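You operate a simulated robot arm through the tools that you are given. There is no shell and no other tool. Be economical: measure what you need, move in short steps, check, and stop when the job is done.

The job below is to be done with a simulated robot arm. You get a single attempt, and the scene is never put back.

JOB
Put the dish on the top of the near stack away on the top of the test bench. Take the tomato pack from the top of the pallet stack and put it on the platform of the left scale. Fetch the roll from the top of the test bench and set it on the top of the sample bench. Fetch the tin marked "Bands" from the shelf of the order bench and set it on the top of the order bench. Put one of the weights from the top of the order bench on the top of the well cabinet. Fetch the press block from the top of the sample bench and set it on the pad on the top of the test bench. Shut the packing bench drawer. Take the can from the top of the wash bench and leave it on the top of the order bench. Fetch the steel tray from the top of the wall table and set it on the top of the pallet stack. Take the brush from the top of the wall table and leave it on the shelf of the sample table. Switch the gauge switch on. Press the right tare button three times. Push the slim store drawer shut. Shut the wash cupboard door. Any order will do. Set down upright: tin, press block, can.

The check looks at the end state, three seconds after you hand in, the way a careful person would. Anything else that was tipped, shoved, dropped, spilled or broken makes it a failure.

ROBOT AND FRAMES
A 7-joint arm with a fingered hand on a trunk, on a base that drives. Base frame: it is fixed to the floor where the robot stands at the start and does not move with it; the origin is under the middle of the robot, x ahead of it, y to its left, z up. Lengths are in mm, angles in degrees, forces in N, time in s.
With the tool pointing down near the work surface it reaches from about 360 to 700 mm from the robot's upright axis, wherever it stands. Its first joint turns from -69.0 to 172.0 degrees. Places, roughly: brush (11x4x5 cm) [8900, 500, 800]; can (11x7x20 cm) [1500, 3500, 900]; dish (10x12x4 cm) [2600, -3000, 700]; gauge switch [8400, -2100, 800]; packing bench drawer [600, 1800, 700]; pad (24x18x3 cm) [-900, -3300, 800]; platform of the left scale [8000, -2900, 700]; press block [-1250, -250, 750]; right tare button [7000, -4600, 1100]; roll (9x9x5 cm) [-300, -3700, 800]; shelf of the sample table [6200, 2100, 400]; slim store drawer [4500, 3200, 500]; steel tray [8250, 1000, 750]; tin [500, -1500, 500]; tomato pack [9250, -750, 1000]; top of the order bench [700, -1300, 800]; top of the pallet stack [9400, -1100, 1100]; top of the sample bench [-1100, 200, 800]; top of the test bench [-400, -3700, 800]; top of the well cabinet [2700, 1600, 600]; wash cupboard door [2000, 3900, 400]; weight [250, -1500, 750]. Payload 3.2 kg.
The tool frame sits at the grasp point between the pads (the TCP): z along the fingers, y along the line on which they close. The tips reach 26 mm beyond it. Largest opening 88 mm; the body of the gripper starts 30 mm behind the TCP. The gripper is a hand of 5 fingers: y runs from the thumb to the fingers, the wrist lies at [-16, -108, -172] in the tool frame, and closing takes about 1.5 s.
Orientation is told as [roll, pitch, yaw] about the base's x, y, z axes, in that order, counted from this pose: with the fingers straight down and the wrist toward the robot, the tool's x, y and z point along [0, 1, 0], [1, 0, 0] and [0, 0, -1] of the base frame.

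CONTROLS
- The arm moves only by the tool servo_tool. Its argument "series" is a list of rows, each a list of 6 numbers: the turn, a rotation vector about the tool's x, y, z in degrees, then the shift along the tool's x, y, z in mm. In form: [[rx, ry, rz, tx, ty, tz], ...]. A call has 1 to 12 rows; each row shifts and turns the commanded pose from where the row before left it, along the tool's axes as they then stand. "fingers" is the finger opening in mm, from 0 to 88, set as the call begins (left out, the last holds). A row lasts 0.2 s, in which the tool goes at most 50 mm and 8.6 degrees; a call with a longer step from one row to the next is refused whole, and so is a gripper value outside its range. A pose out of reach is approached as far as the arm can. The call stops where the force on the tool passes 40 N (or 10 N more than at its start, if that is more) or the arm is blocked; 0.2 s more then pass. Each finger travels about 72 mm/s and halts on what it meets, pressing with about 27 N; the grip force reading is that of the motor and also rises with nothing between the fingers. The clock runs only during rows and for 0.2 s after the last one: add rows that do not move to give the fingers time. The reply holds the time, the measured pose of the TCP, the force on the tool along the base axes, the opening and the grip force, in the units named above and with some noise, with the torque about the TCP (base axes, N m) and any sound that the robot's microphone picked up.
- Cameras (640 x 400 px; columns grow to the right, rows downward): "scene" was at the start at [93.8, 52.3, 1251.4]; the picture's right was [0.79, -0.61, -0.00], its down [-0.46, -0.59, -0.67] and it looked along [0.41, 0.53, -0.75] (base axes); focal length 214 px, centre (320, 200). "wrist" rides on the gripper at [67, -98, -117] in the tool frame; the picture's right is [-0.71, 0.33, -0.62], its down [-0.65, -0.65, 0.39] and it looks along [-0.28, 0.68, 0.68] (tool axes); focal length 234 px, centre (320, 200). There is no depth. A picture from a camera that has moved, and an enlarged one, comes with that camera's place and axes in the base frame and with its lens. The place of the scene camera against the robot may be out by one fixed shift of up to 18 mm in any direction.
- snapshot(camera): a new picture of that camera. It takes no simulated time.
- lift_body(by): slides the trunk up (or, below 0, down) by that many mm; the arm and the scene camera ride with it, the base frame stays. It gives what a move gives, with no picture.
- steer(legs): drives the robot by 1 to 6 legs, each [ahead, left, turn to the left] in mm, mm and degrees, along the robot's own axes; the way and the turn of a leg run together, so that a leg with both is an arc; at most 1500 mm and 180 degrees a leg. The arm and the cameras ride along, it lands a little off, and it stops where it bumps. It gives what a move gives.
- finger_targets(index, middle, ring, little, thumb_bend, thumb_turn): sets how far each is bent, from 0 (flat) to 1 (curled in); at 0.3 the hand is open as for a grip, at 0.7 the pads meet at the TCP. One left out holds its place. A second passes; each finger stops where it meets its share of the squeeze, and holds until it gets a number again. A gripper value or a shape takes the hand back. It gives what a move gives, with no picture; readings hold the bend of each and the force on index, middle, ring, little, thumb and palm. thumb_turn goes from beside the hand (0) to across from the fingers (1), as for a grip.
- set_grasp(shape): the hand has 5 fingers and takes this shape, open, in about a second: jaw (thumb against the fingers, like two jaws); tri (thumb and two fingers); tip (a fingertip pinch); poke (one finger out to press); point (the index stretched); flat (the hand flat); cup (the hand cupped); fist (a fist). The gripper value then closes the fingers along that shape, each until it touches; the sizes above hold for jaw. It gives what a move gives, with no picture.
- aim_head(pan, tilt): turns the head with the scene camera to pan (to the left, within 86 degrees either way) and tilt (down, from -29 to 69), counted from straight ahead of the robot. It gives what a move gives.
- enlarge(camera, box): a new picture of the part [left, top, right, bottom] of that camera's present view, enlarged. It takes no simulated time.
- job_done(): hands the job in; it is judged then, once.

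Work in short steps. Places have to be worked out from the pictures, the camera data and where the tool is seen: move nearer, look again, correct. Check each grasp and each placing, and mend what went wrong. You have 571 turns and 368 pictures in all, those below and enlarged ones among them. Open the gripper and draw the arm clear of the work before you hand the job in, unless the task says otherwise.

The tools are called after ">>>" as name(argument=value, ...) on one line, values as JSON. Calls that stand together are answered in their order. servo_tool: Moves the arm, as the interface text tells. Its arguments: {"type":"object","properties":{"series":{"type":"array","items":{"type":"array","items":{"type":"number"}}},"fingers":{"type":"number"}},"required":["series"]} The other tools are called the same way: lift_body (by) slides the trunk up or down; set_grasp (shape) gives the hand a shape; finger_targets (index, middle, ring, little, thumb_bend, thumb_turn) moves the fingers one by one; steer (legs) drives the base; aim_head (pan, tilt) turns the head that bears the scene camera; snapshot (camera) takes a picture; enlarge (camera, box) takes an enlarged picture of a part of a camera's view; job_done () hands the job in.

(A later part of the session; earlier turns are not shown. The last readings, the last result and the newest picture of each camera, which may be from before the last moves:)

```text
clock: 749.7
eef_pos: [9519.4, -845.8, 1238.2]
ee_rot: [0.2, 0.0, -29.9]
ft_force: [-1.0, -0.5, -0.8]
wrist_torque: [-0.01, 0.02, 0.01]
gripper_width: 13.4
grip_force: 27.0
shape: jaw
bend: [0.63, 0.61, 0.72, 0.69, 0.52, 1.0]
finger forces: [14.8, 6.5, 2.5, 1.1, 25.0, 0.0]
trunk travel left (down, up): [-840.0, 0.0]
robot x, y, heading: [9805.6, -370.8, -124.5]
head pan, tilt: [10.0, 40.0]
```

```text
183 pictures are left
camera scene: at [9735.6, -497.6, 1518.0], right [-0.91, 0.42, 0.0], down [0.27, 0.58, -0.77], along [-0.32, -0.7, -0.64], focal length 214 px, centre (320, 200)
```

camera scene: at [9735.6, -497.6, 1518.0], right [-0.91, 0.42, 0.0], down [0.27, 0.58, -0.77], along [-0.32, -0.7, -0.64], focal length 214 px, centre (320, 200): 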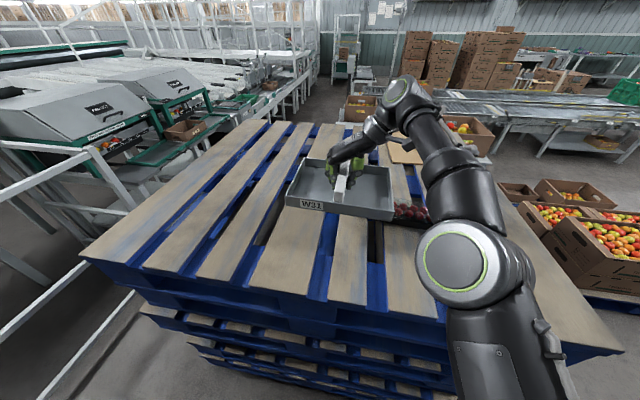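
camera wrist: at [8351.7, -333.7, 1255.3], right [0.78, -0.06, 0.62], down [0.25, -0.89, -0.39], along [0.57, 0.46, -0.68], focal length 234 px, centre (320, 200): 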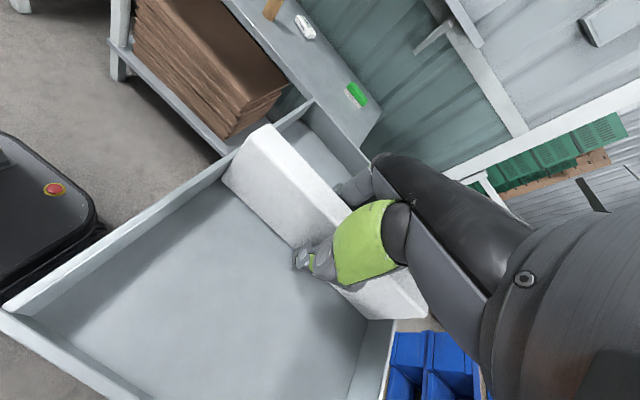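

Position is good. Lower with the arm only (keeping the elbow high), feeling for contact.

>>> servo_tool(series=[[0, 0, 0, 0, 0, 30], [0, 0, 0, 0, 0, 30], [0, 0, 0, 0, 0, 30], [0, 0, 0, 0, 0, 8], [0, 0, 0, 0, 0, 5], [0, 0, 0, 0, 0, 4], [0, 0, 0, 0, 0, 4], [0, 0, 0, 0, 0, 3], [0, 0, 0, 0, 0, 3]])

>>> snapshot(camera="scene")

```text
clock: 750.9
eef_pos: [9521.8, -846.9, 1150.3]
ee_rot: [-1.0, -0.6, -30.0]
ft_force: [6.1, 1.2, 19.2]
wrist_torque: [0.52, 1.86, -0.24]
gripper_width: 16.3
grip_force: 26.8
shape: jaw
bend: [0.6, 0.62, 0.72, 0.64, 0.49, 1.0]
finger forces: [30.3, 5.9, 2.3, 2.8, 62.5, 0.0]
trunk travel left (down, up): [-840.0, 0.0]
robot x, y, heading: [9802.8, -370.7, -124.6]
head pan, tilt: [10.0, 40.0]
stopped in row 5: the force on the tool passed its limit at 44 N (the readings are from after the stop); the commanded pose is now the measured one
```

```text
182 pictures are left
camera scene: at [9739.0, -495.0, 1518.3], right [-0.91, 0.42, 0.0], down [0.27, 0.58, -0.77], along [-0.32, -0.7, -0.64], focal length 214 px, centre (320, 200)
```

scene: 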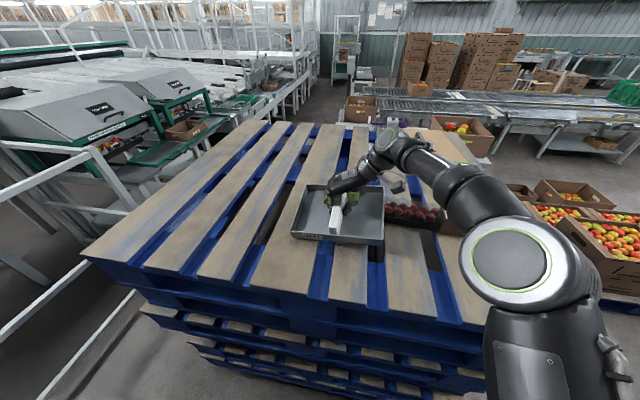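

>>> enlarge(camera="scene", box=[270, 160, 470, 270])

>>> snapshot(camera="wrist")

```text
3.20 times, centred on (370, 215) of scene
camera zoom: at [9739.0, -495.0, 1518.3], right [-0.91, 0.42, 0.0], down [0.27, 0.58, -0.77], along [-0.32, -0.7, -0.64], focal length 686 px, centre (160, 152)
```

zoom: 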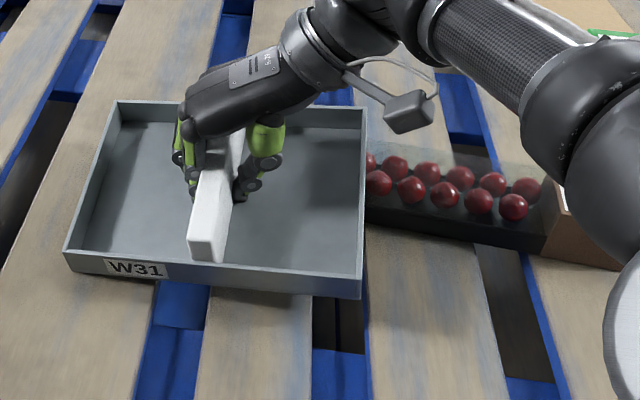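

```text
180 pictures are left
camera wrist: at [9470.8, -737.4, 1265.3], right [-0.07, -0.77, 0.64], down [-0.89, -0.24, -0.38], along [0.45, -0.6, -0.67], focal length 234 px, centre (320, 200)
```

wrist: 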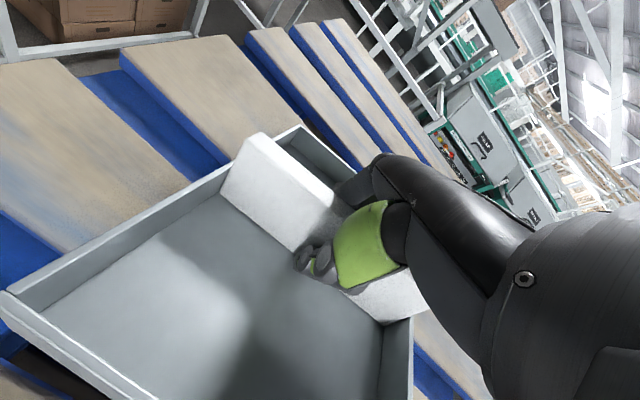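

The tray's edge came down against the tomato pack's end. Raise at once and shift 150 mm farther along.

>>> servo_tool(series=[[0, 0, 0, 0, 0, -30], [0, 0, 0, 0, 0, -40], [0, 0, 0, 0, 0, 0]])

>>> snapshot(camera="scene")

>>> snapshot(camera="wrist")

```text
clock: 751.7
eef_pos: [9517.9, -845.5, 1214.6]
ee_rot: [-0.4, -0.5, -30.1]
ft_force: [-0.5, -0.3, -1.3]
wrist_torque: [-0.01, -0.01, -0.01]
gripper_width: 14.3
grip_force: 26.7
shape: jaw
bend: [0.63, 0.61, 0.72, 0.69, 0.5, 1.0]
finger forces: [15.1, 6.6, 2.5, 1.1, 25.2, 0.0]
trunk travel left (down, up): [-840.0, 0.0]
robot x, y, heading: [9803.5, -371.1, -124.7]
head pan, tilt: [10.0, 40.0]
```

```text
179 pictures are left
camera scene: at [9734.8, -498.1, 1517.8], right [-0.91, 0.42, 0.0], down [0.27, 0.58, -0.77], along [-0.32, -0.7, -0.64], focal length 214 px, centre (320, 200)
```

scene: 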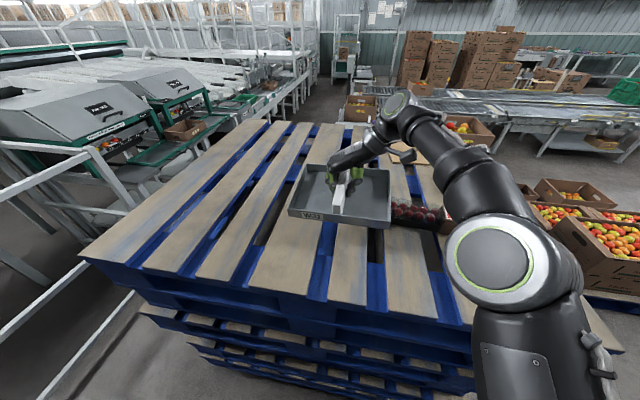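

```text
178 pictures are left
camera wrist: at [9465.7, -738.0, 1331.3], right [-0.07, -0.77, 0.63], down [-0.89, -0.24, -0.39], along [0.45, -0.59, -0.67], focal length 234 px, centre (320, 200)
```

wrist: 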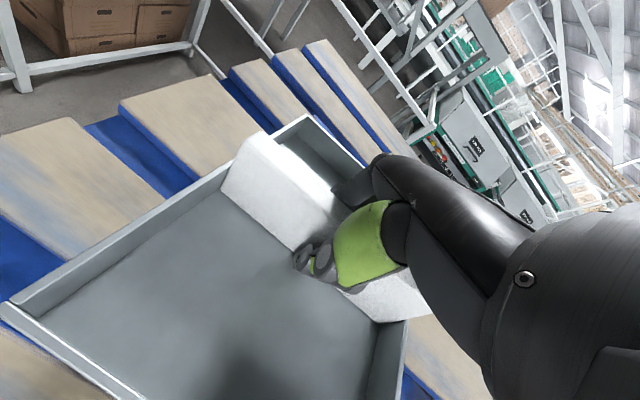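

>>> steer(legs=[[0, 170, 0]])

>>> snapshot(camera="scene")

>>> enlarge(camera="scene", box=[270, 150, 520, 290])

```text
clock: 753.1
eef_pos: [9657.1, -941.7, 1215.9]
ee_rot: [-0.6, -0.5, -30.2]
ft_force: [0.1, 0.0, -1.9]
wrist_torque: [-0.01, 0.02, -0.01]
gripper_width: 14.5
grip_force: 27.1
shape: jaw
bend: [0.63, 0.61, 0.72, 0.69, 0.5, 1.0]
finger forces: [15.0, 6.5, 2.7, 1.1, 25.3, 0.1]
trunk travel left (down, up): [-840.0, 0.0]
robot x, y, heading: [9943.9, -466.4, -124.8]
head pan, tilt: [10.0, 40.0]
```

```text
177 pictures are left
camera scene: at [9875.0, -594.3, 1518.0], right [-0.91, 0.42, 0.0], down [0.27, 0.58, -0.77], along [-0.32, -0.7, -0.64], focal length 214 px, centre (320, 200)
```

scene: 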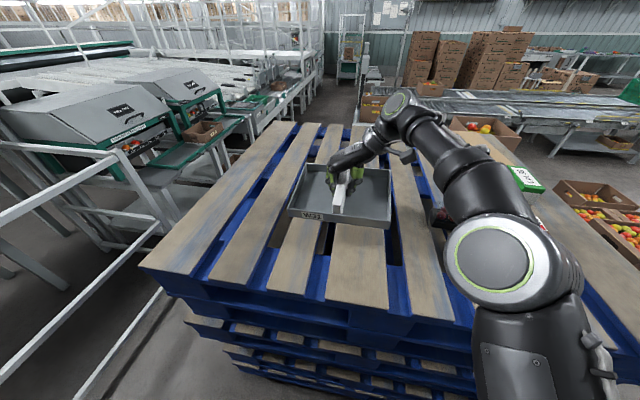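

```text
2.56 times, centred on (395, 220) of scene
camera zoom: at [9875.0, -594.3, 1518.0], right [-0.91, 0.42, 0.0], down [0.27, 0.58, -0.77], along [-0.32, -0.7, -0.64], focal length 549 px, centre (128, 149)
```

zoom: 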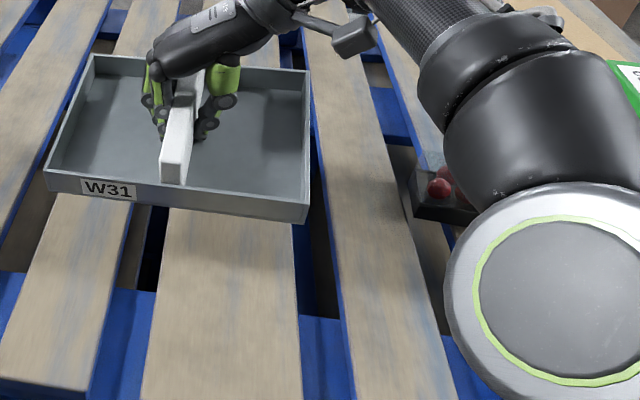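

Clear of the pack now. Lower again.

>>> servo_tool(series=[[0, 0, 0, 0, 0, 30], [0, 0, 0, 0, 0, 25], [0, 0, 0, 0, 0, 15], [0, 0, 0, 0, 0, 8], [0, 0, 0, 0, 0, 5], [0, 0, 0, 0, 0, 4], [0, 0, 0, 0, 0, 3], [0, 0, 0, 0, 0, 3], [0, 0, 0, 0, 0, 3], [0, 0, 0, 0, 0, 0]])

>>> enlarge(camera="scene", box=[270, 150, 520, 290])

```text
clock: 755.3
eef_pos: [9658.2, -944.0, 1119.3]
ee_rot: [-0.5, -0.5, -30.2]
ft_force: [-0.8, 0.4, 1.4]
wrist_torque: [0.1, -0.23, -0.03]
gripper_width: 14.0
grip_force: 26.7
shape: jaw
bend: [0.63, 0.61, 0.71, 0.7, 0.51, 1.0]
finger forces: [15.7, 6.5, 2.7, 0.2, 25.1, 0.0]
trunk travel left (down, up): [-840.0, 0.0]
robot x, y, heading: [9939.7, -469.7, -124.7]
head pan, tilt: [10.0, 40.0]
```

```text
2.56 times, centred on (395, 220) of scene
camera zoom: at [9875.9, -594.7, 1518.0], right [-0.91, 0.42, 0.0], down [0.27, 0.58, -0.77], along [-0.32, -0.7, -0.64], focal length 549 px, centre (128, 149)
```

zoom: 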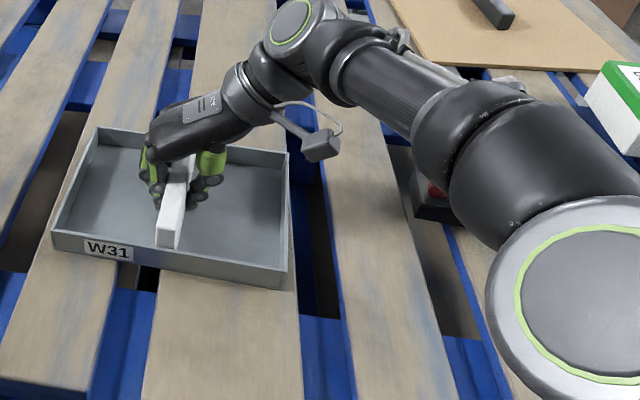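

>>> servo_tool(series=[[0, 0, 0, 0, 0, 3], [0, 0, 0, 0, 0, 2], [0, 0, 0, 0, 0, 0]])

>>> servo_tool(series=[[0, 0, 0, 0, 0, 0], [0, 0, 0, 0, 0, 0], [0, 0, 0, 0, 0, 0], [0, 0, 0, 0, 0, 0], [0, 0, 0, 0, 0, -10], [0, 0, 0, 0, 0, -30], [0, 0, 0, 0, 0, -40], [0, 0, 0, 0, 0, 0]], fingers=60)

>>> snapshot(camera="scene")

```text
clock: 756.1
eef_pos: [9657.9, -944.2, 1115.7]
ee_rot: [-0.9, -0.6, -30.3]
ft_force: [-3.2, -1.8, 13.7]
wrist_torque: [0.03, -0.11, -0.03]
gripper_width: 14.2
grip_force: 27.3
shape: jaw
bend: [0.63, 0.61, 0.71, 0.7, 0.51, 1.0]
finger forces: [15.8, 7.0, 3.0, 0.3, 27.1, 0.1]
trunk travel left (down, up): [-840.0, 0.0]
robot x, y, heading: [9945.8, -463.6, -125.0]
head pan, tilt: [10.0, 40.0]
```

```text
clock: 757.9
eef_pos: [9657.8, -942.0, 1195.6]
ee_rot: [-0.6, -0.5, -30.2]
ft_force: [-0.6, 0.2, -0.1]
wrist_torque: [-0.03, -0.01, 0.0]
gripper_width: 59.5
grip_force: 0.1
shape: jaw
bend: [0.42, 0.36, 0.71, 0.41, 0.07, 0.99]
finger forces: [0.1, 0.0, 0.0, 0.0, 0.1, 0.0]
trunk travel left (down, up): [-840.0, 0.0]
robot x, y, heading: [9942.3, -464.9, -124.8]
head pan, tilt: [10.0, 40.0]
```

```text
174 pictures are left
camera scene: at [9875.6, -594.8, 1518.0], right [-0.91, 0.42, 0.0], down [0.27, 0.58, -0.77], along [-0.32, -0.7, -0.64], focal length 214 px, centre (320, 200)
```

scene: 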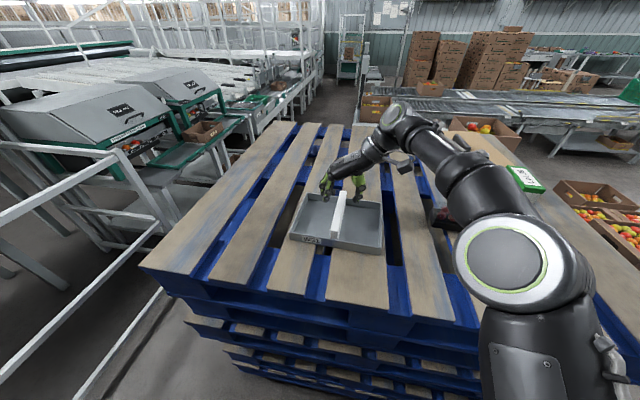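

Tray rests on the stack. Now rotate the tool back and move over the tomato pack.

>>> servo_tool(series=[[0, 0, 0, 0, 0, -40], [0, 0, 8.4, 0, 0, 0], [0, 0, 8.4, 0, 0, 0], [0, 0, 8.4, 0, 0, 0], [0, 0, 8.4, 0, 0, 0], [0, 0, 8.4, 0, 0, 0], [0, 0, 8.4, 0, 0, 0], [0, 0, 8.4, 0, 0, 0], [0, 0, 8.4, 0, 0, 0], [0, 0, 8.4, 0, 0, 0], [0, 0, 8.4, 0, 0, 0], [0, 0, 8.4, 0, 0, 0]], fingers=88)

>>> steer(legs=[[0, -430, 0]])

>>> snapshot(camera="wrist")

>>> snapshot(camera="scene")

```text
clock: 760.5
eef_pos: [9658.3, -942.1, 1234.8]
ee_rot: [0.5, -0.6, -122.8]
ft_force: [-0.4, -0.6, 0.0]
wrist_torque: [0.0, 0.0, -0.01]
gripper_width: 87.9
grip_force: 0.0
shape: jaw
bend: [0.3, 0.3, 0.3, 0.3, 0.3, 0.97]
finger forces: [0.1, 0.0, 0.1, 0.0, 0.1, 0.0]
trunk travel left (down, up): [-840.0, 0.0]
robot x, y, heading: [9943.9, -466.6, -124.7]
head pan, tilt: [10.0, 40.0]
```

```text
clock: 763.1
eef_pos: [9309.6, -701.0, 1235.0]
ee_rot: [0.5, -0.4, -122.6]
ft_force: [0.5, -0.8, -1.0]
wrist_torque: [0.02, -0.01, 0.0]
gripper_width: 87.7
grip_force: 0.0
shape: jaw
bend: [0.3, 0.3, 0.3, 0.3, 0.3, 0.97]
finger forces: [0.1, 0.0, 0.0, 0.0, 0.1, 0.0]
trunk travel left (down, up): [-840.0, 0.0]
robot x, y, heading: [9590.2, -224.9, -124.8]
head pan, tilt: [10.0, 40.0]
```

```text
173 pictures are left
camera wrist: at [9417.5, -652.6, 1352.0], right [-0.78, 0.11, 0.62], down [-0.2, 0.9, -0.4], along [-0.6, -0.43, -0.67], focal length 234 px, centre (320, 200)
```

wrist: 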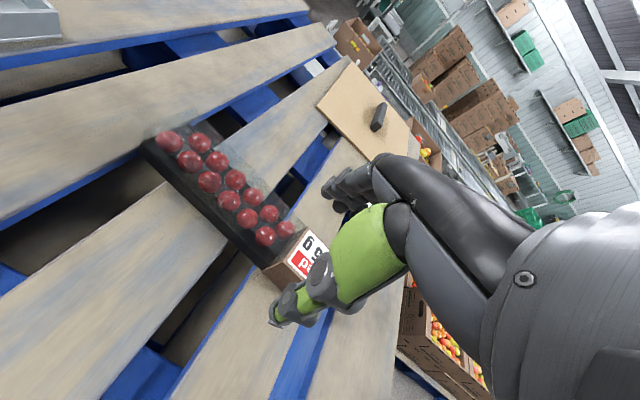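

```text
172 pictures are left
camera scene: at [9527.5, -352.8, 1518.0], right [-0.91, 0.42, 0.0], down [0.27, 0.58, -0.77], along [-0.32, -0.7, -0.64], focal length 214 px, centre (320, 200)
```

scene: 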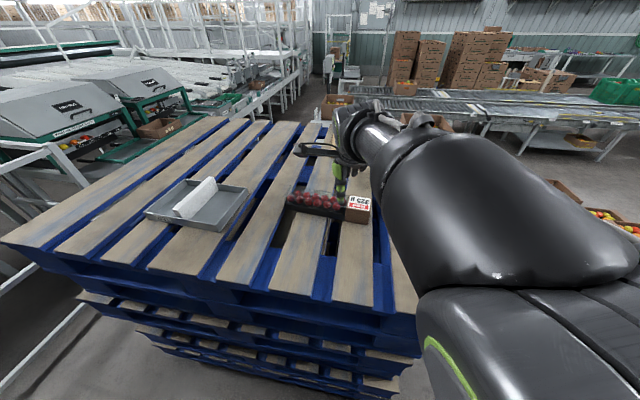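

Pack centre at ≈(9336,−766), lying along −37°. Centre the hand over it.

>>> servo_tool(series=[[0, 0, 4, 29, 19, 0], [0, 0, 0, 29, 19, 0], [0, 0, 0, 0, 0, 25], [0, 0, 0, 0, 0, 0]])

>>> snapshot(camera="wrist")

```text
clock: 764.3
eef_pos: [9315.0, -761.0, 1239.0]
ee_rot: [4.5, -1.6, -128.6]
ft_force: [0.7, -0.8, 0.1]
wrist_torque: [0.01, -0.04, -0.02]
gripper_width: 87.6
grip_force: 0.0
shape: jaw
bend: [0.3, 0.3, 0.3, 0.3, 0.3, 0.97]
finger forces: [0.1, 0.1, 0.1, 0.1, 0.1, 0.0]
trunk travel left (down, up): [-840.0, 0.0]
robot x, y, heading: [9595.4, -227.1, -124.6]
head pan, tilt: [10.0, 40.0]
stopped in row 4: the arm was blocked; the commanded pose is now the measured one
```

```text
171 pictures are left
camera wrist: at [9422.2, -717.6, 1358.6], right [-0.79, 0.22, 0.58], down [-0.08, 0.89, -0.46], along [-0.61, -0.41, -0.68], focal length 234 px, centre (320, 200)
```

wrist: 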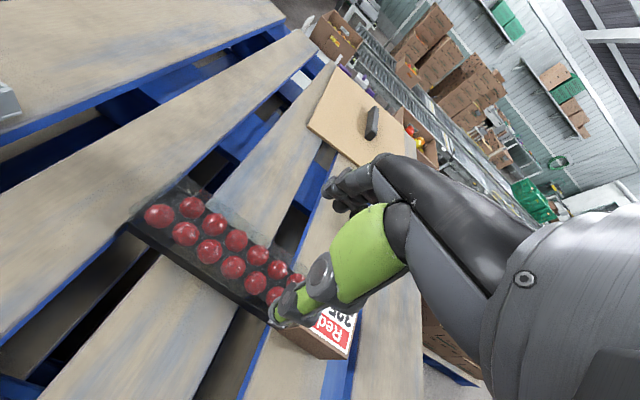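

The arm was blocked in that reach (probably against the robot itself). I bring the hand back to the right and shift the base instead.

>>> servo_tool(series=[[1.6, -4.5, -3, 0, 0, 0], [0, 0, 0, -40, -10, 0], [0, 0, 0, -40, -10, 0], [0, 0, 0, 0, 0, 0]])

```text
clock: 765.3
eef_pos: [9263.8, -701.2, 1235.6]
ee_rot: [-0.6, 0.1, -125.2]
ft_force: [-0.8, 0.6, 0.4]
wrist_torque: [0.03, 0.03, 0.01]
gripper_width: 87.9
grip_force: 0.1
shape: jaw
bend: [0.3, 0.3, 0.3, 0.3, 0.3, 0.97]
finger forces: [0.0, 0.0, 0.0, 0.0, 0.0, 0.1]
trunk travel left (down, up): [-840.0, 0.0]
robot x, y, heading: [9595.5, -224.1, -124.8]
head pan, tilt: [10.0, 40.0]
```

>>> steer(legs=[[12, 96, 0]])

>>> servo_tool(series=[[0, 0, 0, 0, 0, 25], [0, 0, 0, 0, 0, 15], [0, 0, 0, 0, 0, 0]])

>>> snapshot(camera="wrist")

```text
clock: 766.5
eef_pos: [9333.8, -763.9, 1237.2]
ee_rot: [-0.4, 0.0, -125.4]
ft_force: [-0.1, 0.3, -0.8]
wrist_torque: [-0.01, -0.03, -0.01]
gripper_width: 87.8
grip_force: 0.1
shape: jaw
bend: [0.3, 0.3, 0.3, 0.3, 0.3, 0.97]
finger forces: [0.0, 0.1, 0.0, 0.0, 0.0, 0.1]
trunk travel left (down, up): [-840.0, 0.0]
robot x, y, heading: [9664.7, -288.5, -124.8]
head pan, tilt: [10.0, 40.0]
```

```text
clock: 767.3
eef_pos: [9333.9, -763.5, 1196.9]
ee_rot: [-0.4, 0.0, -125.4]
ft_force: [0.3, 0.0, -0.4]
wrist_torque: [-0.04, -0.03, 0.0]
gripper_width: 87.8
grip_force: 0.1
shape: jaw
bend: [0.3, 0.3, 0.3, 0.3, 0.3, 0.97]
finger forces: [0.0, 0.0, 0.0, 0.0, 0.0, 0.0]
trunk travel left (down, up): [-840.0, 0.0]
robot x, y, heading: [9665.2, -284.9, -125.0]
head pan, tilt: [10.0, 40.0]
```

```text
170 pictures are left
camera wrist: at [9445.0, -723.0, 1313.3], right [-0.76, 0.14, 0.63], down [-0.15, 0.91, -0.38], along [-0.63, -0.39, -0.68], focal length 234 px, centre (320, 200)
```

wrist: 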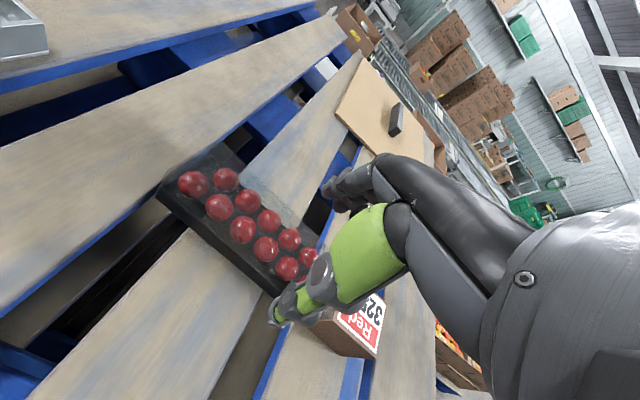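

>>> servo_tool(series=[[0, 0, 0, 15, 7, 0], [0, 0, 0, 0, 0, 25], [0, 0, 0, 0, 0, 25], [0, 0, 0, 0, 0, 15], [0, 0, 0, 0, 0, 10], [0, 0, 0, 0, 0, 0]])

>>> snapshot(camera="wrist")

```text
clock: 768.7
eef_pos: [9342.1, -778.0, 1123.8]
ee_rot: [-0.2, -0.1, -125.4]
ft_force: [-0.2, -0.7, 3.3]
wrist_torque: [-0.07, 0.03, 0.0]
gripper_width: 87.9
grip_force: 0.1
shape: jaw
bend: [0.29, 0.3, 0.3, 0.3, 0.3, 0.97]
finger forces: [2.9, 0.0, 0.0, 0.1, 0.0, 0.0]
trunk travel left (down, up): [-840.0, 0.0]
robot x, y, heading: [9664.9, -292.0, -124.9]
head pan, tilt: [10.0, 40.0]
```

```text
169 pictures are left
camera wrist: at [9452.5, -737.4, 1240.2], right [-0.77, 0.14, 0.63], down [-0.15, 0.91, -0.39], along [-0.63, -0.39, -0.67], focal length 234 px, centre (320, 200)
```

wrist: 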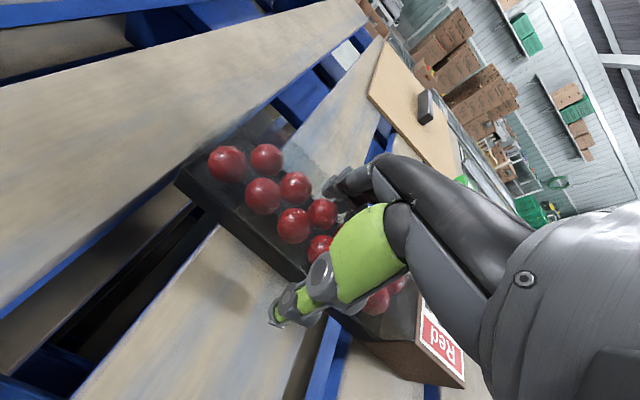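

Fingers straddle the pack. Rise 3 mm, close and lift.

>>> servo_tool(series=[[0, 0, 0, 0, 0, -3], [0, 0, 0, 0, 0, 0]])

>>> servo_tool(series=[[0, 0, 0, 0, 0, 0], [0, 0, 0, 0, 0, 0], [0, 0, 0, 0, 0, 0], [0, 0, 0, 0, 0, 0], [0, 0, 0, 0, 0, 0], [0, 0, 0, 0, 0, 0], [0, 0, 0, 0, 0, -10], [0, 0, 0, 0, 0, -25], [0, 0, 0, 0, 0, -25], [0, 0, 0, 0, 0, 0]], fingers=30)

>>> snapshot(camera="wrist")

```text
clock: 769.3
eef_pos: [9339.8, -777.5, 1125.1]
ee_rot: [-0.4, 0.2, -125.3]
ft_force: [0.1, -2.3, 0.8]
wrist_torque: [-0.03, 0.0, 0.01]
gripper_width: 87.8
grip_force: 0.1
shape: jaw
bend: [0.29, 0.3, 0.3, 0.3, 0.3, 0.97]
finger forces: [1.7, 0.0, 0.0, 0.1, 0.1, 0.0]
trunk travel left (down, up): [-840.0, 0.0]
robot x, y, heading: [9668.6, -291.3, -124.9]
head pan, tilt: [10.0, 40.0]
```

```text
clock: 771.5
eef_pos: [9340.4, -780.0, 1185.2]
ee_rot: [-0.4, 0.1, -125.3]
ft_force: [-0.2, 0.1, -3.0]
wrist_torque: [-0.09, -0.08, -0.02]
gripper_width: 55.9
grip_force: 26.8
shape: jaw
bend: [0.44, 0.42, 0.73, 0.47, 0.08, 0.98]
finger forces: [17.2, 6.8, 3.0, 2.0, 27.7, 0.0]
trunk travel left (down, up): [-840.0, 0.0]
robot x, y, heading: [9668.1, -288.9, -124.6]
head pan, tilt: [10.0, 40.0]
```

```text
168 pictures are left
camera wrist: at [9451.6, -738.2, 1302.3], right [-0.77, 0.14, 0.63], down [-0.15, 0.91, -0.38], along [-0.62, -0.39, -0.68], focal length 234 px, centre (320, 200)
```

wrist: 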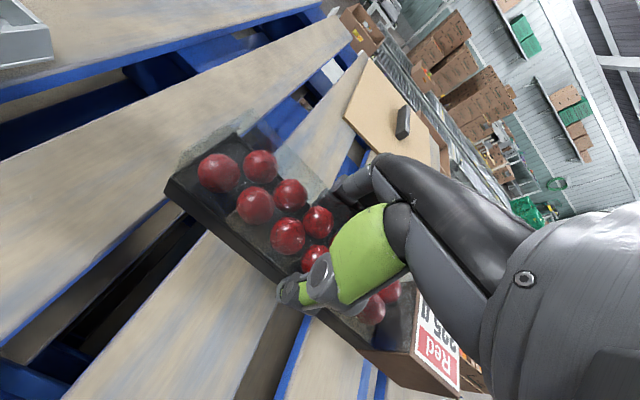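

Tomato pack is held. Drive out of the corridor and look toward the left scale.

>>> servo_tool(series=[[0, 0, 0, 0, 0, -30], [0, 0, 0, 0, 0, 0]])

>>> steer(legs=[[0, -780, 0], [500, 0, 0]])

>>> aim_head(pan=40, tilt=25)

>>> snapshot(camera="scene")

>>> aim_head(pan=0, tilt=25)

>>> snapshot(camera="scene")

```text
clock: 772.1
eef_pos: [9339.1, -779.9, 1216.4]
ee_rot: [-0.3, -0.1, -125.5]
ft_force: [0.8, -1.0, -2.9]
wrist_torque: [-0.09, -0.06, -0.04]
gripper_width: 56.2
grip_force: 27.1
shape: jaw
bend: [0.44, 0.42, 0.73, 0.47, 0.08, 0.98]
finger forces: [17.1, 6.6, 3.2, 2.0, 27.7, 0.0]
trunk travel left (down, up): [-840.0, 0.0]
robot x, y, heading: [9666.0, -286.6, -124.6]
head pan, tilt: [10.0, 40.0]
```

```text
clock: 775.8
eef_pos: [8751.2, -362.2, 1215.9]
ee_rot: [-0.3, 0.2, -126.4]
ft_force: [-1.2, -0.2, -3.2]
wrist_torque: [-0.08, -0.09, 0.02]
gripper_width: 56.2
grip_force: 27.0
shape: jaw
bend: [0.44, 0.42, 0.73, 0.47, 0.08, 0.98]
finger forces: [17.2, 6.6, 3.1, 2.0, 27.6, 0.1]
trunk travel left (down, up): [-840.0, 0.0]
robot x, y, heading: [9093.3, 120.4, -125.7]
head pan, tilt: [10.0, 40.0]
stopped in leg 1: the robot was blocked; the commanded pose is now the measured one
```

```text
clock: 776.7
eef_pos: [8753.9, -365.4, 1215.4]
ee_rot: [-0.4, 0.1, -126.3]
ft_force: [-0.1, -0.3, -2.8]
wrist_torque: [-0.09, -0.02, -0.01]
gripper_width: 55.8
grip_force: 26.7
shape: jaw
bend: [0.44, 0.42, 0.73, 0.47, 0.08, 0.98]
finger forces: [17.1, 6.5, 3.1, 2.0, 27.5, 0.0]
trunk travel left (down, up): [-840.0, 0.0]
robot x, y, heading: [9088.0, 117.9, -125.9]
head pan, tilt: [40.0, 25.0]
```

```text
167 pictures are left
camera scene: at [9062.2, -22.9, 1541.2], right [-1.0, -0.07, 0.0], down [-0.03, 0.42, -0.91], along [0.07, -0.9, -0.42], focal length 214 px, centre (320, 200)
```

scene: 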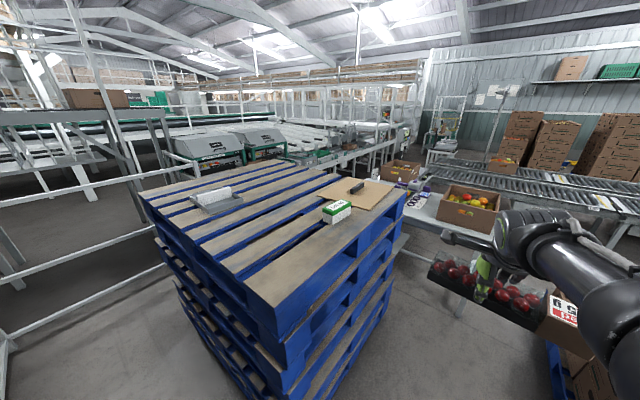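

```text
clock: 777.8
eef_pos: [8754.4, -365.5, 1214.7]
ee_rot: [-0.6, 0.1, -126.4]
ft_force: [0.2, -0.3, -2.3]
wrist_torque: [-0.09, -0.09, -0.02]
gripper_width: 56.1
grip_force: 27.4
shape: jaw
bend: [0.44, 0.42, 0.73, 0.47, 0.08, 0.98]
finger forces: [17.1, 6.6, 3.0, 2.0, 27.6, 0.0]
trunk travel left (down, up): [-840.0, 0.0]
robot x, y, heading: [9093.1, 117.9, -125.6]
head pan, tilt: [0.0, 25.0]
```

```text
166 pictures are left
camera scene: at [9001.9, -6.0, 1541.3], right [-0.81, 0.58, 0.0], down [0.25, 0.34, -0.91], along [-0.53, -0.74, -0.42], focal length 214 px, centre (320, 200)
```

scene: 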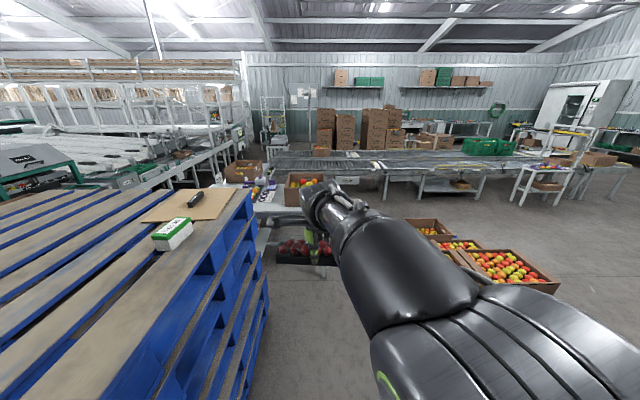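

Robot bumped the wall table's end (blocked, no harm seen). Move ahead toward the scales and look again.

>>> steer(legs=[[900, 0, 0]])

>>> aim_head(pan=30, tilt=30)

>>> snapshot(camera="scene")

```text
clock: 782.6
eef_pos: [8229.5, -1106.0, 1216.0]
ee_rot: [-0.5, 0.2, -126.0]
ft_force: [0.4, -0.3, -3.9]
wrist_torque: [-0.06, -0.03, -0.01]
gripper_width: 56.1
grip_force: 27.5
shape: jaw
bend: [0.44, 0.42, 0.73, 0.47, 0.08, 0.97]
finger forces: [17.1, 6.6, 3.0, 1.9, 27.6, 0.1]
trunk travel left (down, up): [-840.0, 0.0]
robot x, y, heading: [8557.8, -619.3, -125.5]
head pan, tilt: [0.0, 25.0]
```

```text
clock: 783.5
eef_pos: [8229.1, -1106.7, 1216.3]
ee_rot: [-0.5, 0.1, -125.9]
ft_force: [-1.6, 0.1, -3.5]
wrist_torque: [-0.08, -0.06, -0.01]
gripper_width: 56.2
grip_force: 27.2
shape: jaw
bend: [0.44, 0.42, 0.73, 0.47, 0.08, 0.97]
finger forces: [17.2, 6.6, 3.0, 1.9, 27.7, 0.0]
trunk travel left (down, up): [-840.0, 0.0]
robot x, y, heading: [8564.4, -619.1, -125.3]
head pan, tilt: [30.0, 30.0]
```

```text
165 pictures are left
camera scene: at [8518.9, -760.4, 1533.3], right [-1.0, 0.09, 0.0], down [0.05, 0.5, -0.87], along [-0.08, -0.86, -0.5], focal length 214 px, centre (320, 200)
```

scene: 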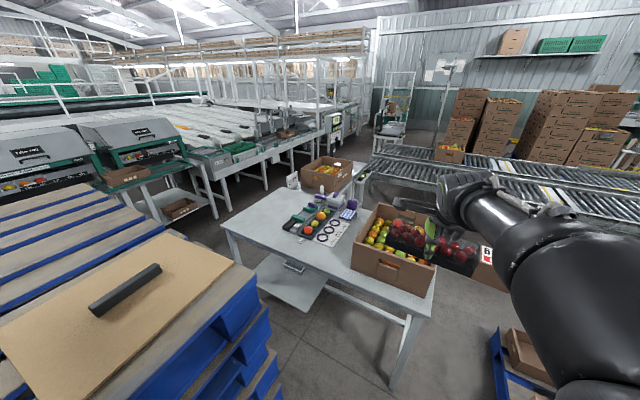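

>>> enlarge(camera="scene", box=[220, 100, 440, 260])

```text
2.50 times, centred on (330, 180) of scene
camera zoom: at [8518.9, -760.4, 1533.3], right [-1.0, 0.09, 0.0], down [0.05, 0.5, -0.87], along [-0.08, -0.86, -0.5], focal length 536 px, centre (295, 250)
```

zoom: 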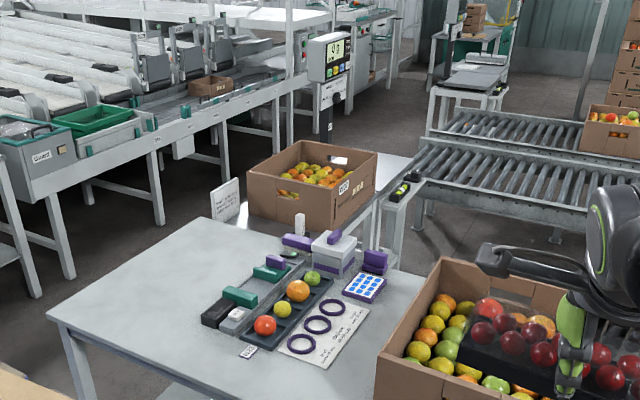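

The left scale stands beyond this table; its accessible side is from the other aisle. I drive round the pallet.

>>> steer(legs=[[-260, 0, 0], [0, -1000, 0.3], [0, -950, 0], [1100, 0, 0], [1050, 0, 0]])

>>> aim_head(pan=70, tilt=20)

>>> snapshot(camera="scene")

```text
clock: 804.9
eef_pos: [5575.1, -1549.5, 1216.0]
ee_rot: [-0.5, 0.1, -125.3]
ft_force: [0.3, 0.4, -2.4]
wrist_torque: [-0.07, -0.08, 0.07]
gripper_width: 56.2
grip_force: 27.5
shape: jaw
bend: [0.44, 0.42, 0.73, 0.47, 0.08, 0.97]
finger forces: [16.9, 6.7, 2.9, 2.1, 27.6, 0.0]
trunk travel left (down, up): [-840.0, 0.0]
robot x, y, heading: [5900.3, -1056.3, -124.4]
head pan, tilt: [30.0, 30.0]
```

```text
clock: 806.0
eef_pos: [5574.4, -1549.4, 1216.0]
ee_rot: [-0.6, 0.0, -125.2]
ft_force: [0.5, 0.1, -3.3]
wrist_torque: [-0.1, -0.07, -0.03]
gripper_width: 56.1
grip_force: 26.8
shape: jaw
bend: [0.44, 0.42, 0.73, 0.47, 0.08, 0.97]
finger forces: [17.1, 6.5, 2.9, 1.9, 27.6, 0.0]
trunk travel left (down, up): [-840.0, 0.0]
robot x, y, heading: [5904.6, -1057.3, -124.7]
head pan, tilt: [70.0, 20.0]
```

```text
163 pictures are left
camera scene: at [5920.6, -1184.9, 1549.4], right [-0.82, -0.58, 0.0], down [-0.2, 0.28, -0.94], along [0.54, -0.77, -0.34], focal length 214 px, centre (320, 200)
```

scene: 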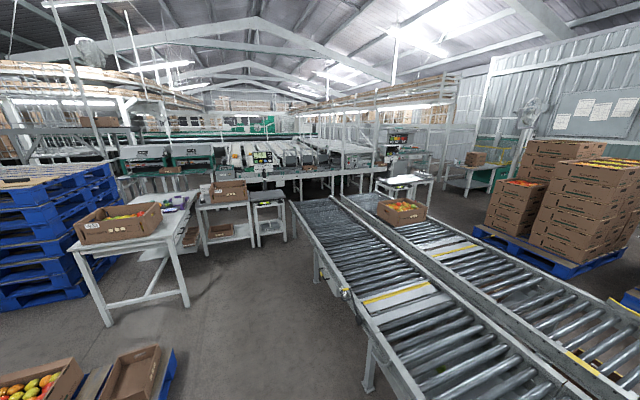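

Now I see the left scale stand beyond the conveyors' left edge, reachable from here. Turn and advance.

>>> steer(legs=[[0, 0, 90], [1400, -280, 0]])

>>> aim_head(pan=0, tilt=25)

>>> snapshot(camera="scene")

```text
clock: 816.9
eef_pos: [7404.0, -2361.7, 1215.7]
ee_rot: [-0.5, 0.2, -33.6]
ft_force: [-0.1, -0.6, -4.1]
wrist_torque: [0.06, -0.05, -0.02]
gripper_width: 55.6
grip_force: 26.8
shape: jaw
bend: [0.45, 0.42, 0.73, 0.47, 0.08, 0.97]
finger forces: [16.2, 6.4, 3.0, 2.0, 26.5, 0.0]
trunk travel left (down, up): [-840.0, 0.0]
robot x, y, heading: [6907.3, -2048.7, -32.8]
head pan, tilt: [70.0, 20.0]
```

```text
clock: 818.3
eef_pos: [7405.2, -2360.5, 1214.4]
ee_rot: [-0.4, 0.0, -33.6]
ft_force: [0.8, 0.0, -3.6]
wrist_torque: [0.04, -0.1, 0.0]
gripper_width: 55.9
grip_force: 27.1
shape: jaw
bend: [0.45, 0.42, 0.73, 0.47, 0.08, 0.97]
finger forces: [16.2, 6.3, 3.0, 2.1, 26.5, 0.1]
trunk travel left (down, up): [-840.0, 0.0]
robot x, y, heading: [6904.7, -2048.8, -33.0]
head pan, tilt: [0.0, 25.0]
```

```text
162 pictures are left
camera scene: at [7019.3, -2136.4, 1541.3], right [-0.54, -0.84, 0.0], down [-0.35, 0.23, -0.91], along [0.76, -0.49, -0.42], focal length 214 px, centre (320, 200)
```

scene: 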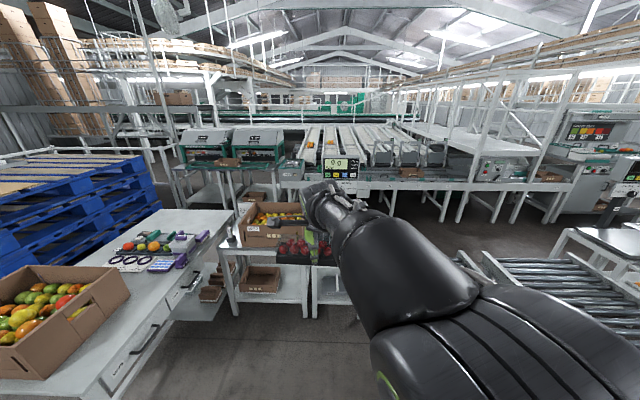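

>>> steer(legs=[[500, 0, -2]])

>>> aim_head(pan=0, tilt=42)

>>> snapshot(camera="scene")

>>> snapshot(camera="wrist")

```text
clock: 821.3
eef_pos: [7816.9, -2657.1, 1215.3]
ee_rot: [-0.6, 0.1, -35.3]
ft_force: [-0.2, -0.6, -3.1]
wrist_torque: [0.04, -0.05, -0.03]
gripper_width: 55.7
grip_force: 27.4
shape: jaw
bend: [0.45, 0.42, 0.73, 0.47, 0.08, 0.97]
finger forces: [16.2, 6.5, 3.1, 2.0, 26.6, 0.0]
trunk travel left (down, up): [-840.0, 0.0]
robot x, y, heading: [7328.5, -2331.9, -34.4]
head pan, tilt: [0.0, 25.0]
```

```text
clock: 822.1
eef_pos: [7817.3, -2657.2, 1214.8]
ee_rot: [-0.5, 0.1, -35.3]
ft_force: [0.4, 0.2, -3.8]
wrist_torque: [0.08, -0.09, -0.07]
gripper_width: 55.8
grip_force: 26.9
shape: jaw
bend: [0.45, 0.42, 0.73, 0.47, 0.08, 0.97]
finger forces: [16.2, 6.4, 3.0, 2.0, 26.6, 0.1]
trunk travel left (down, up): [-840.0, 0.0]
robot x, y, heading: [7326.4, -2331.7, -34.7]
head pan, tilt: [0.0, 42.0]
```

```text
161 pictures are left
camera scene: at [7431.9, -2417.8, 1515.0], right [-0.57, -0.82, 0.0], down [-0.55, 0.38, -0.74], along [0.61, -0.42, -0.67], focal length 214 px, centre (320, 200)
```

scene: 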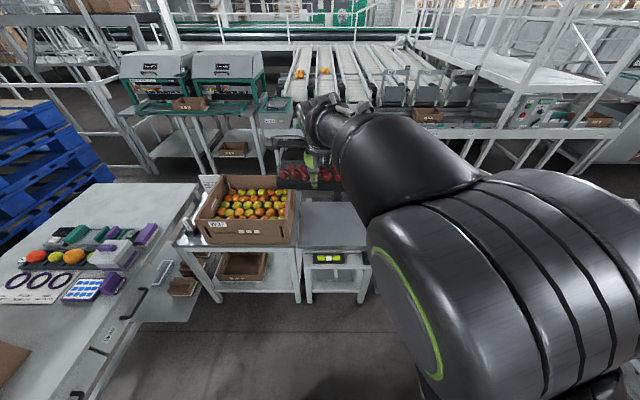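

```text
160 pictures are left
camera wrist: at [7777.1, -2545.4, 1332.4], right [-0.13, -0.77, 0.63], down [-0.91, -0.15, -0.38], along [0.39, -0.62, -0.68], focal length 234 px, centre (320, 200)
```

wrist: 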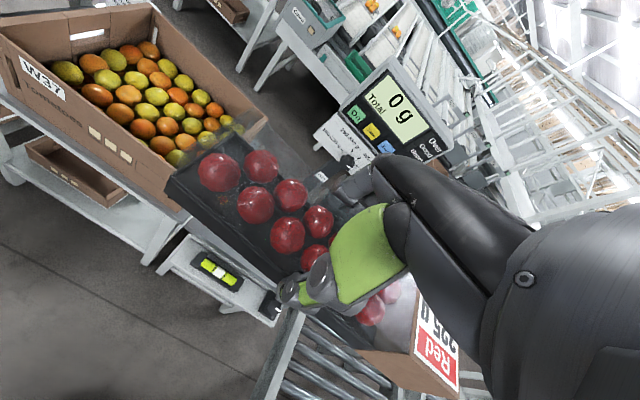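

Platform centre is at n≈8180, e≈2218 (z≈715); shows 0 g. Drive so the pack hangs above it, then lower.

>>> steer(legs=[[233, -104, 0]])

>>> lift_body(by=-320)

>>> snapshot(camera="scene")

>>> snapshot(camera="wrist")

```text
clock: 823.9
eef_pos: [7948.5, -2871.0, 1215.1]
ee_rot: [-0.5, 0.0, -35.2]
ft_force: [-0.3, -0.9, -3.3]
wrist_torque: [0.06, -0.07, -0.01]
gripper_width: 55.5
grip_force: 27.3
shape: jaw
bend: [0.45, 0.42, 0.73, 0.47, 0.08, 0.97]
finger forces: [16.1, 6.3, 3.1, 2.1, 26.6, 0.0]
trunk travel left (down, up): [-840.0, 0.0]
robot x, y, heading: [7459.4, -2547.2, -34.6]
head pan, tilt: [0.0, 42.0]
```

```text
clock: 827.1
eef_pos: [7950.1, -2869.9, 896.1]
ee_rot: [-0.4, 0.2, -35.2]
ft_force: [0.7, 0.0, -2.7]
wrist_torque: [0.08, -0.05, 0.0]
gripper_width: 55.7
grip_force: 26.7
shape: jaw
bend: [0.45, 0.42, 0.73, 0.47, 0.08, 0.97]
finger forces: [16.2, 6.5, 3.1, 2.0, 26.6, 0.1]
trunk travel left (down, up): [-520.0, 320.0]
robot x, y, heading: [7456.8, -2543.9, -34.6]
head pan, tilt: [0.0, 42.0]
```

```text
159 pictures are left
camera scene: at [7562.9, -2632.1, 1195.0], right [-0.57, -0.82, 0.0], down [-0.55, 0.38, -0.74], along [0.61, -0.42, -0.67], focal length 214 px, centre (320, 200)
```

scene: 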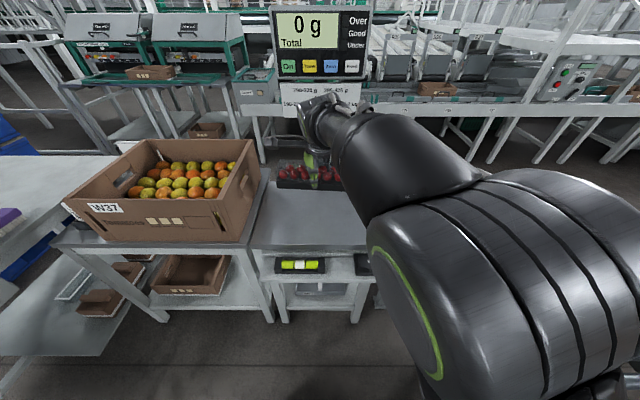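

```text
158 pictures are left
camera wrist: at [7908.3, -2759.3, 1012.6], right [-0.13, -0.77, 0.63], down [-0.91, -0.16, -0.38], along [0.39, -0.62, -0.68], focal length 234 px, centre (320, 200)
```

wrist: 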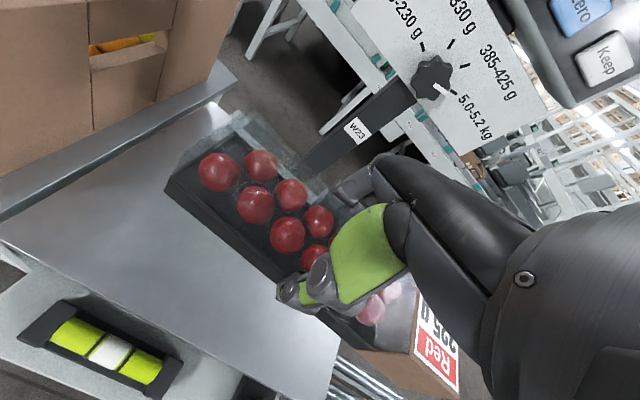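

Centred above the platform. Lower with the arm to contact.

>>> servo_tool(series=[[0, 0, 0, 0, 0, 40], [0, 0, 0, 0, 0, 40], [0, 0, 0, 0, 0, 30], [0, 0, 0, 0, 0, 10], [0, 0, 0, 0, 0, 6], [0, 0, 0, 0, 0, 5], [0, 0, 0, 0, 0, 4], [0, 0, 0, 0, 0, 4], [0, 0, 0, 0, 0, 0]])

>>> snapshot(camera="wrist")

```text
clock: 829.1
eef_pos: [7949.2, -2883.3, 773.1]
ee_rot: [2.8, -0.6, -36.9]
ft_force: [-0.4, 0.4, -3.6]
wrist_torque: [0.06, -0.08, -0.02]
gripper_width: 55.9
grip_force: 27.2
shape: jaw
bend: [0.45, 0.42, 0.73, 0.48, 0.08, 0.97]
finger forces: [16.1, 6.4, 3.1, 2.1, 26.5, 0.0]
trunk travel left (down, up): [-520.0, 320.0]
robot x, y, heading: [7457.1, -2548.0, -34.6]
head pan, tilt: [0.0, 42.0]
```

```text
157 pictures are left
camera wrist: at [7906.8, -2774.6, 892.1], right [-0.18, -0.78, 0.59], down [-0.9, -0.11, -0.43], along [0.4, -0.61, -0.68], focal length 234 px, centre (320, 200)
```

wrist: 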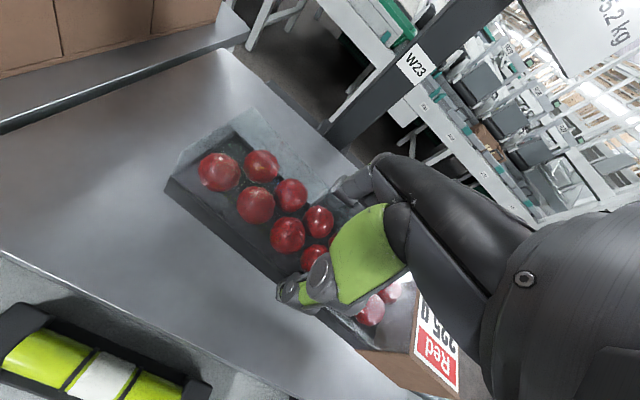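

The elbow seems to be touching the conveyor rail. I raise again and re-approach from farther left with the robot turned 25° clockwise, so the elbow stays clear.

>>> servo_tool(series=[[0, 0, 0, 0, 0, -40], [0, 0, 0, 0, 0, -40], [0, 0, 0, 0, 0, -40], [0, 0, 0, 0, 0, 0]])

>>> lift_body(by=320)

>>> steer(legs=[[-300, 270, 0], [0, 0, -25]])

>>> snapshot(camera="scene")

```text
clock: 830.1
eef_pos: [7947.3, -2870.4, 877.8]
ee_rot: [-0.4, 0.1, -35.1]
ft_force: [-0.4, 1.0, -3.3]
wrist_torque: [0.04, -0.08, 0.02]
gripper_width: 55.4
grip_force: 27.4
shape: jaw
bend: [0.45, 0.42, 0.73, 0.48, 0.08, 0.97]
finger forces: [16.1, 6.5, 3.1, 2.0, 26.6, 0.0]
trunk travel left (down, up): [-520.0, 320.0]
robot x, y, heading: [7459.2, -2547.0, -34.6]
head pan, tilt: [0.0, 42.0]
```

```text
clock: 833.2
eef_pos: [7946.1, -2872.5, 1199.1]
ee_rot: [-0.5, 0.2, -35.2]
ft_force: [-0.2, 0.3, -2.6]
wrist_torque: [0.07, -0.08, -0.02]
gripper_width: 55.6
grip_force: 27.4
shape: jaw
bend: [0.45, 0.42, 0.73, 0.48, 0.08, 0.97]
finger forces: [16.0, 6.4, 3.2, 2.0, 26.4, 0.0]
trunk travel left (down, up): [-840.0, 0.0]
robot x, y, heading: [7459.3, -2547.7, -34.5]
head pan, tilt: [0.0, 42.0]
```

```text
clock: 837.0
eef_pos: [7670.2, -2655.2, 1197.3]
ee_rot: [-0.5, 0.0, -59.8]
ft_force: [0.2, -1.0, -3.2]
wrist_torque: [0.05, -0.11, -0.02]
gripper_width: 55.4
grip_force: 26.7
shape: jaw
bend: [0.45, 0.42, 0.73, 0.48, 0.08, 0.97]
finger forces: [16.0, 6.3, 3.1, 2.1, 26.3, 0.0]
trunk travel left (down, up): [-840.0, 0.0]
robot x, y, heading: [7360.3, -2152.8, -59.5]
head pan, tilt: [0.0, 42.0]
```

```text
156 pictures are left
camera scene: at [7425.1, -2280.5, 1515.0], right [-0.86, -0.51, 0.0], down [-0.34, 0.58, -0.74], along [0.38, -0.64, -0.67], focal length 214 px, centre (320, 200)
```

scene: 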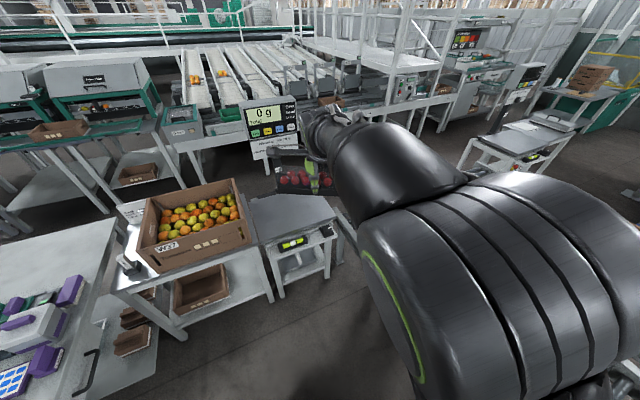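

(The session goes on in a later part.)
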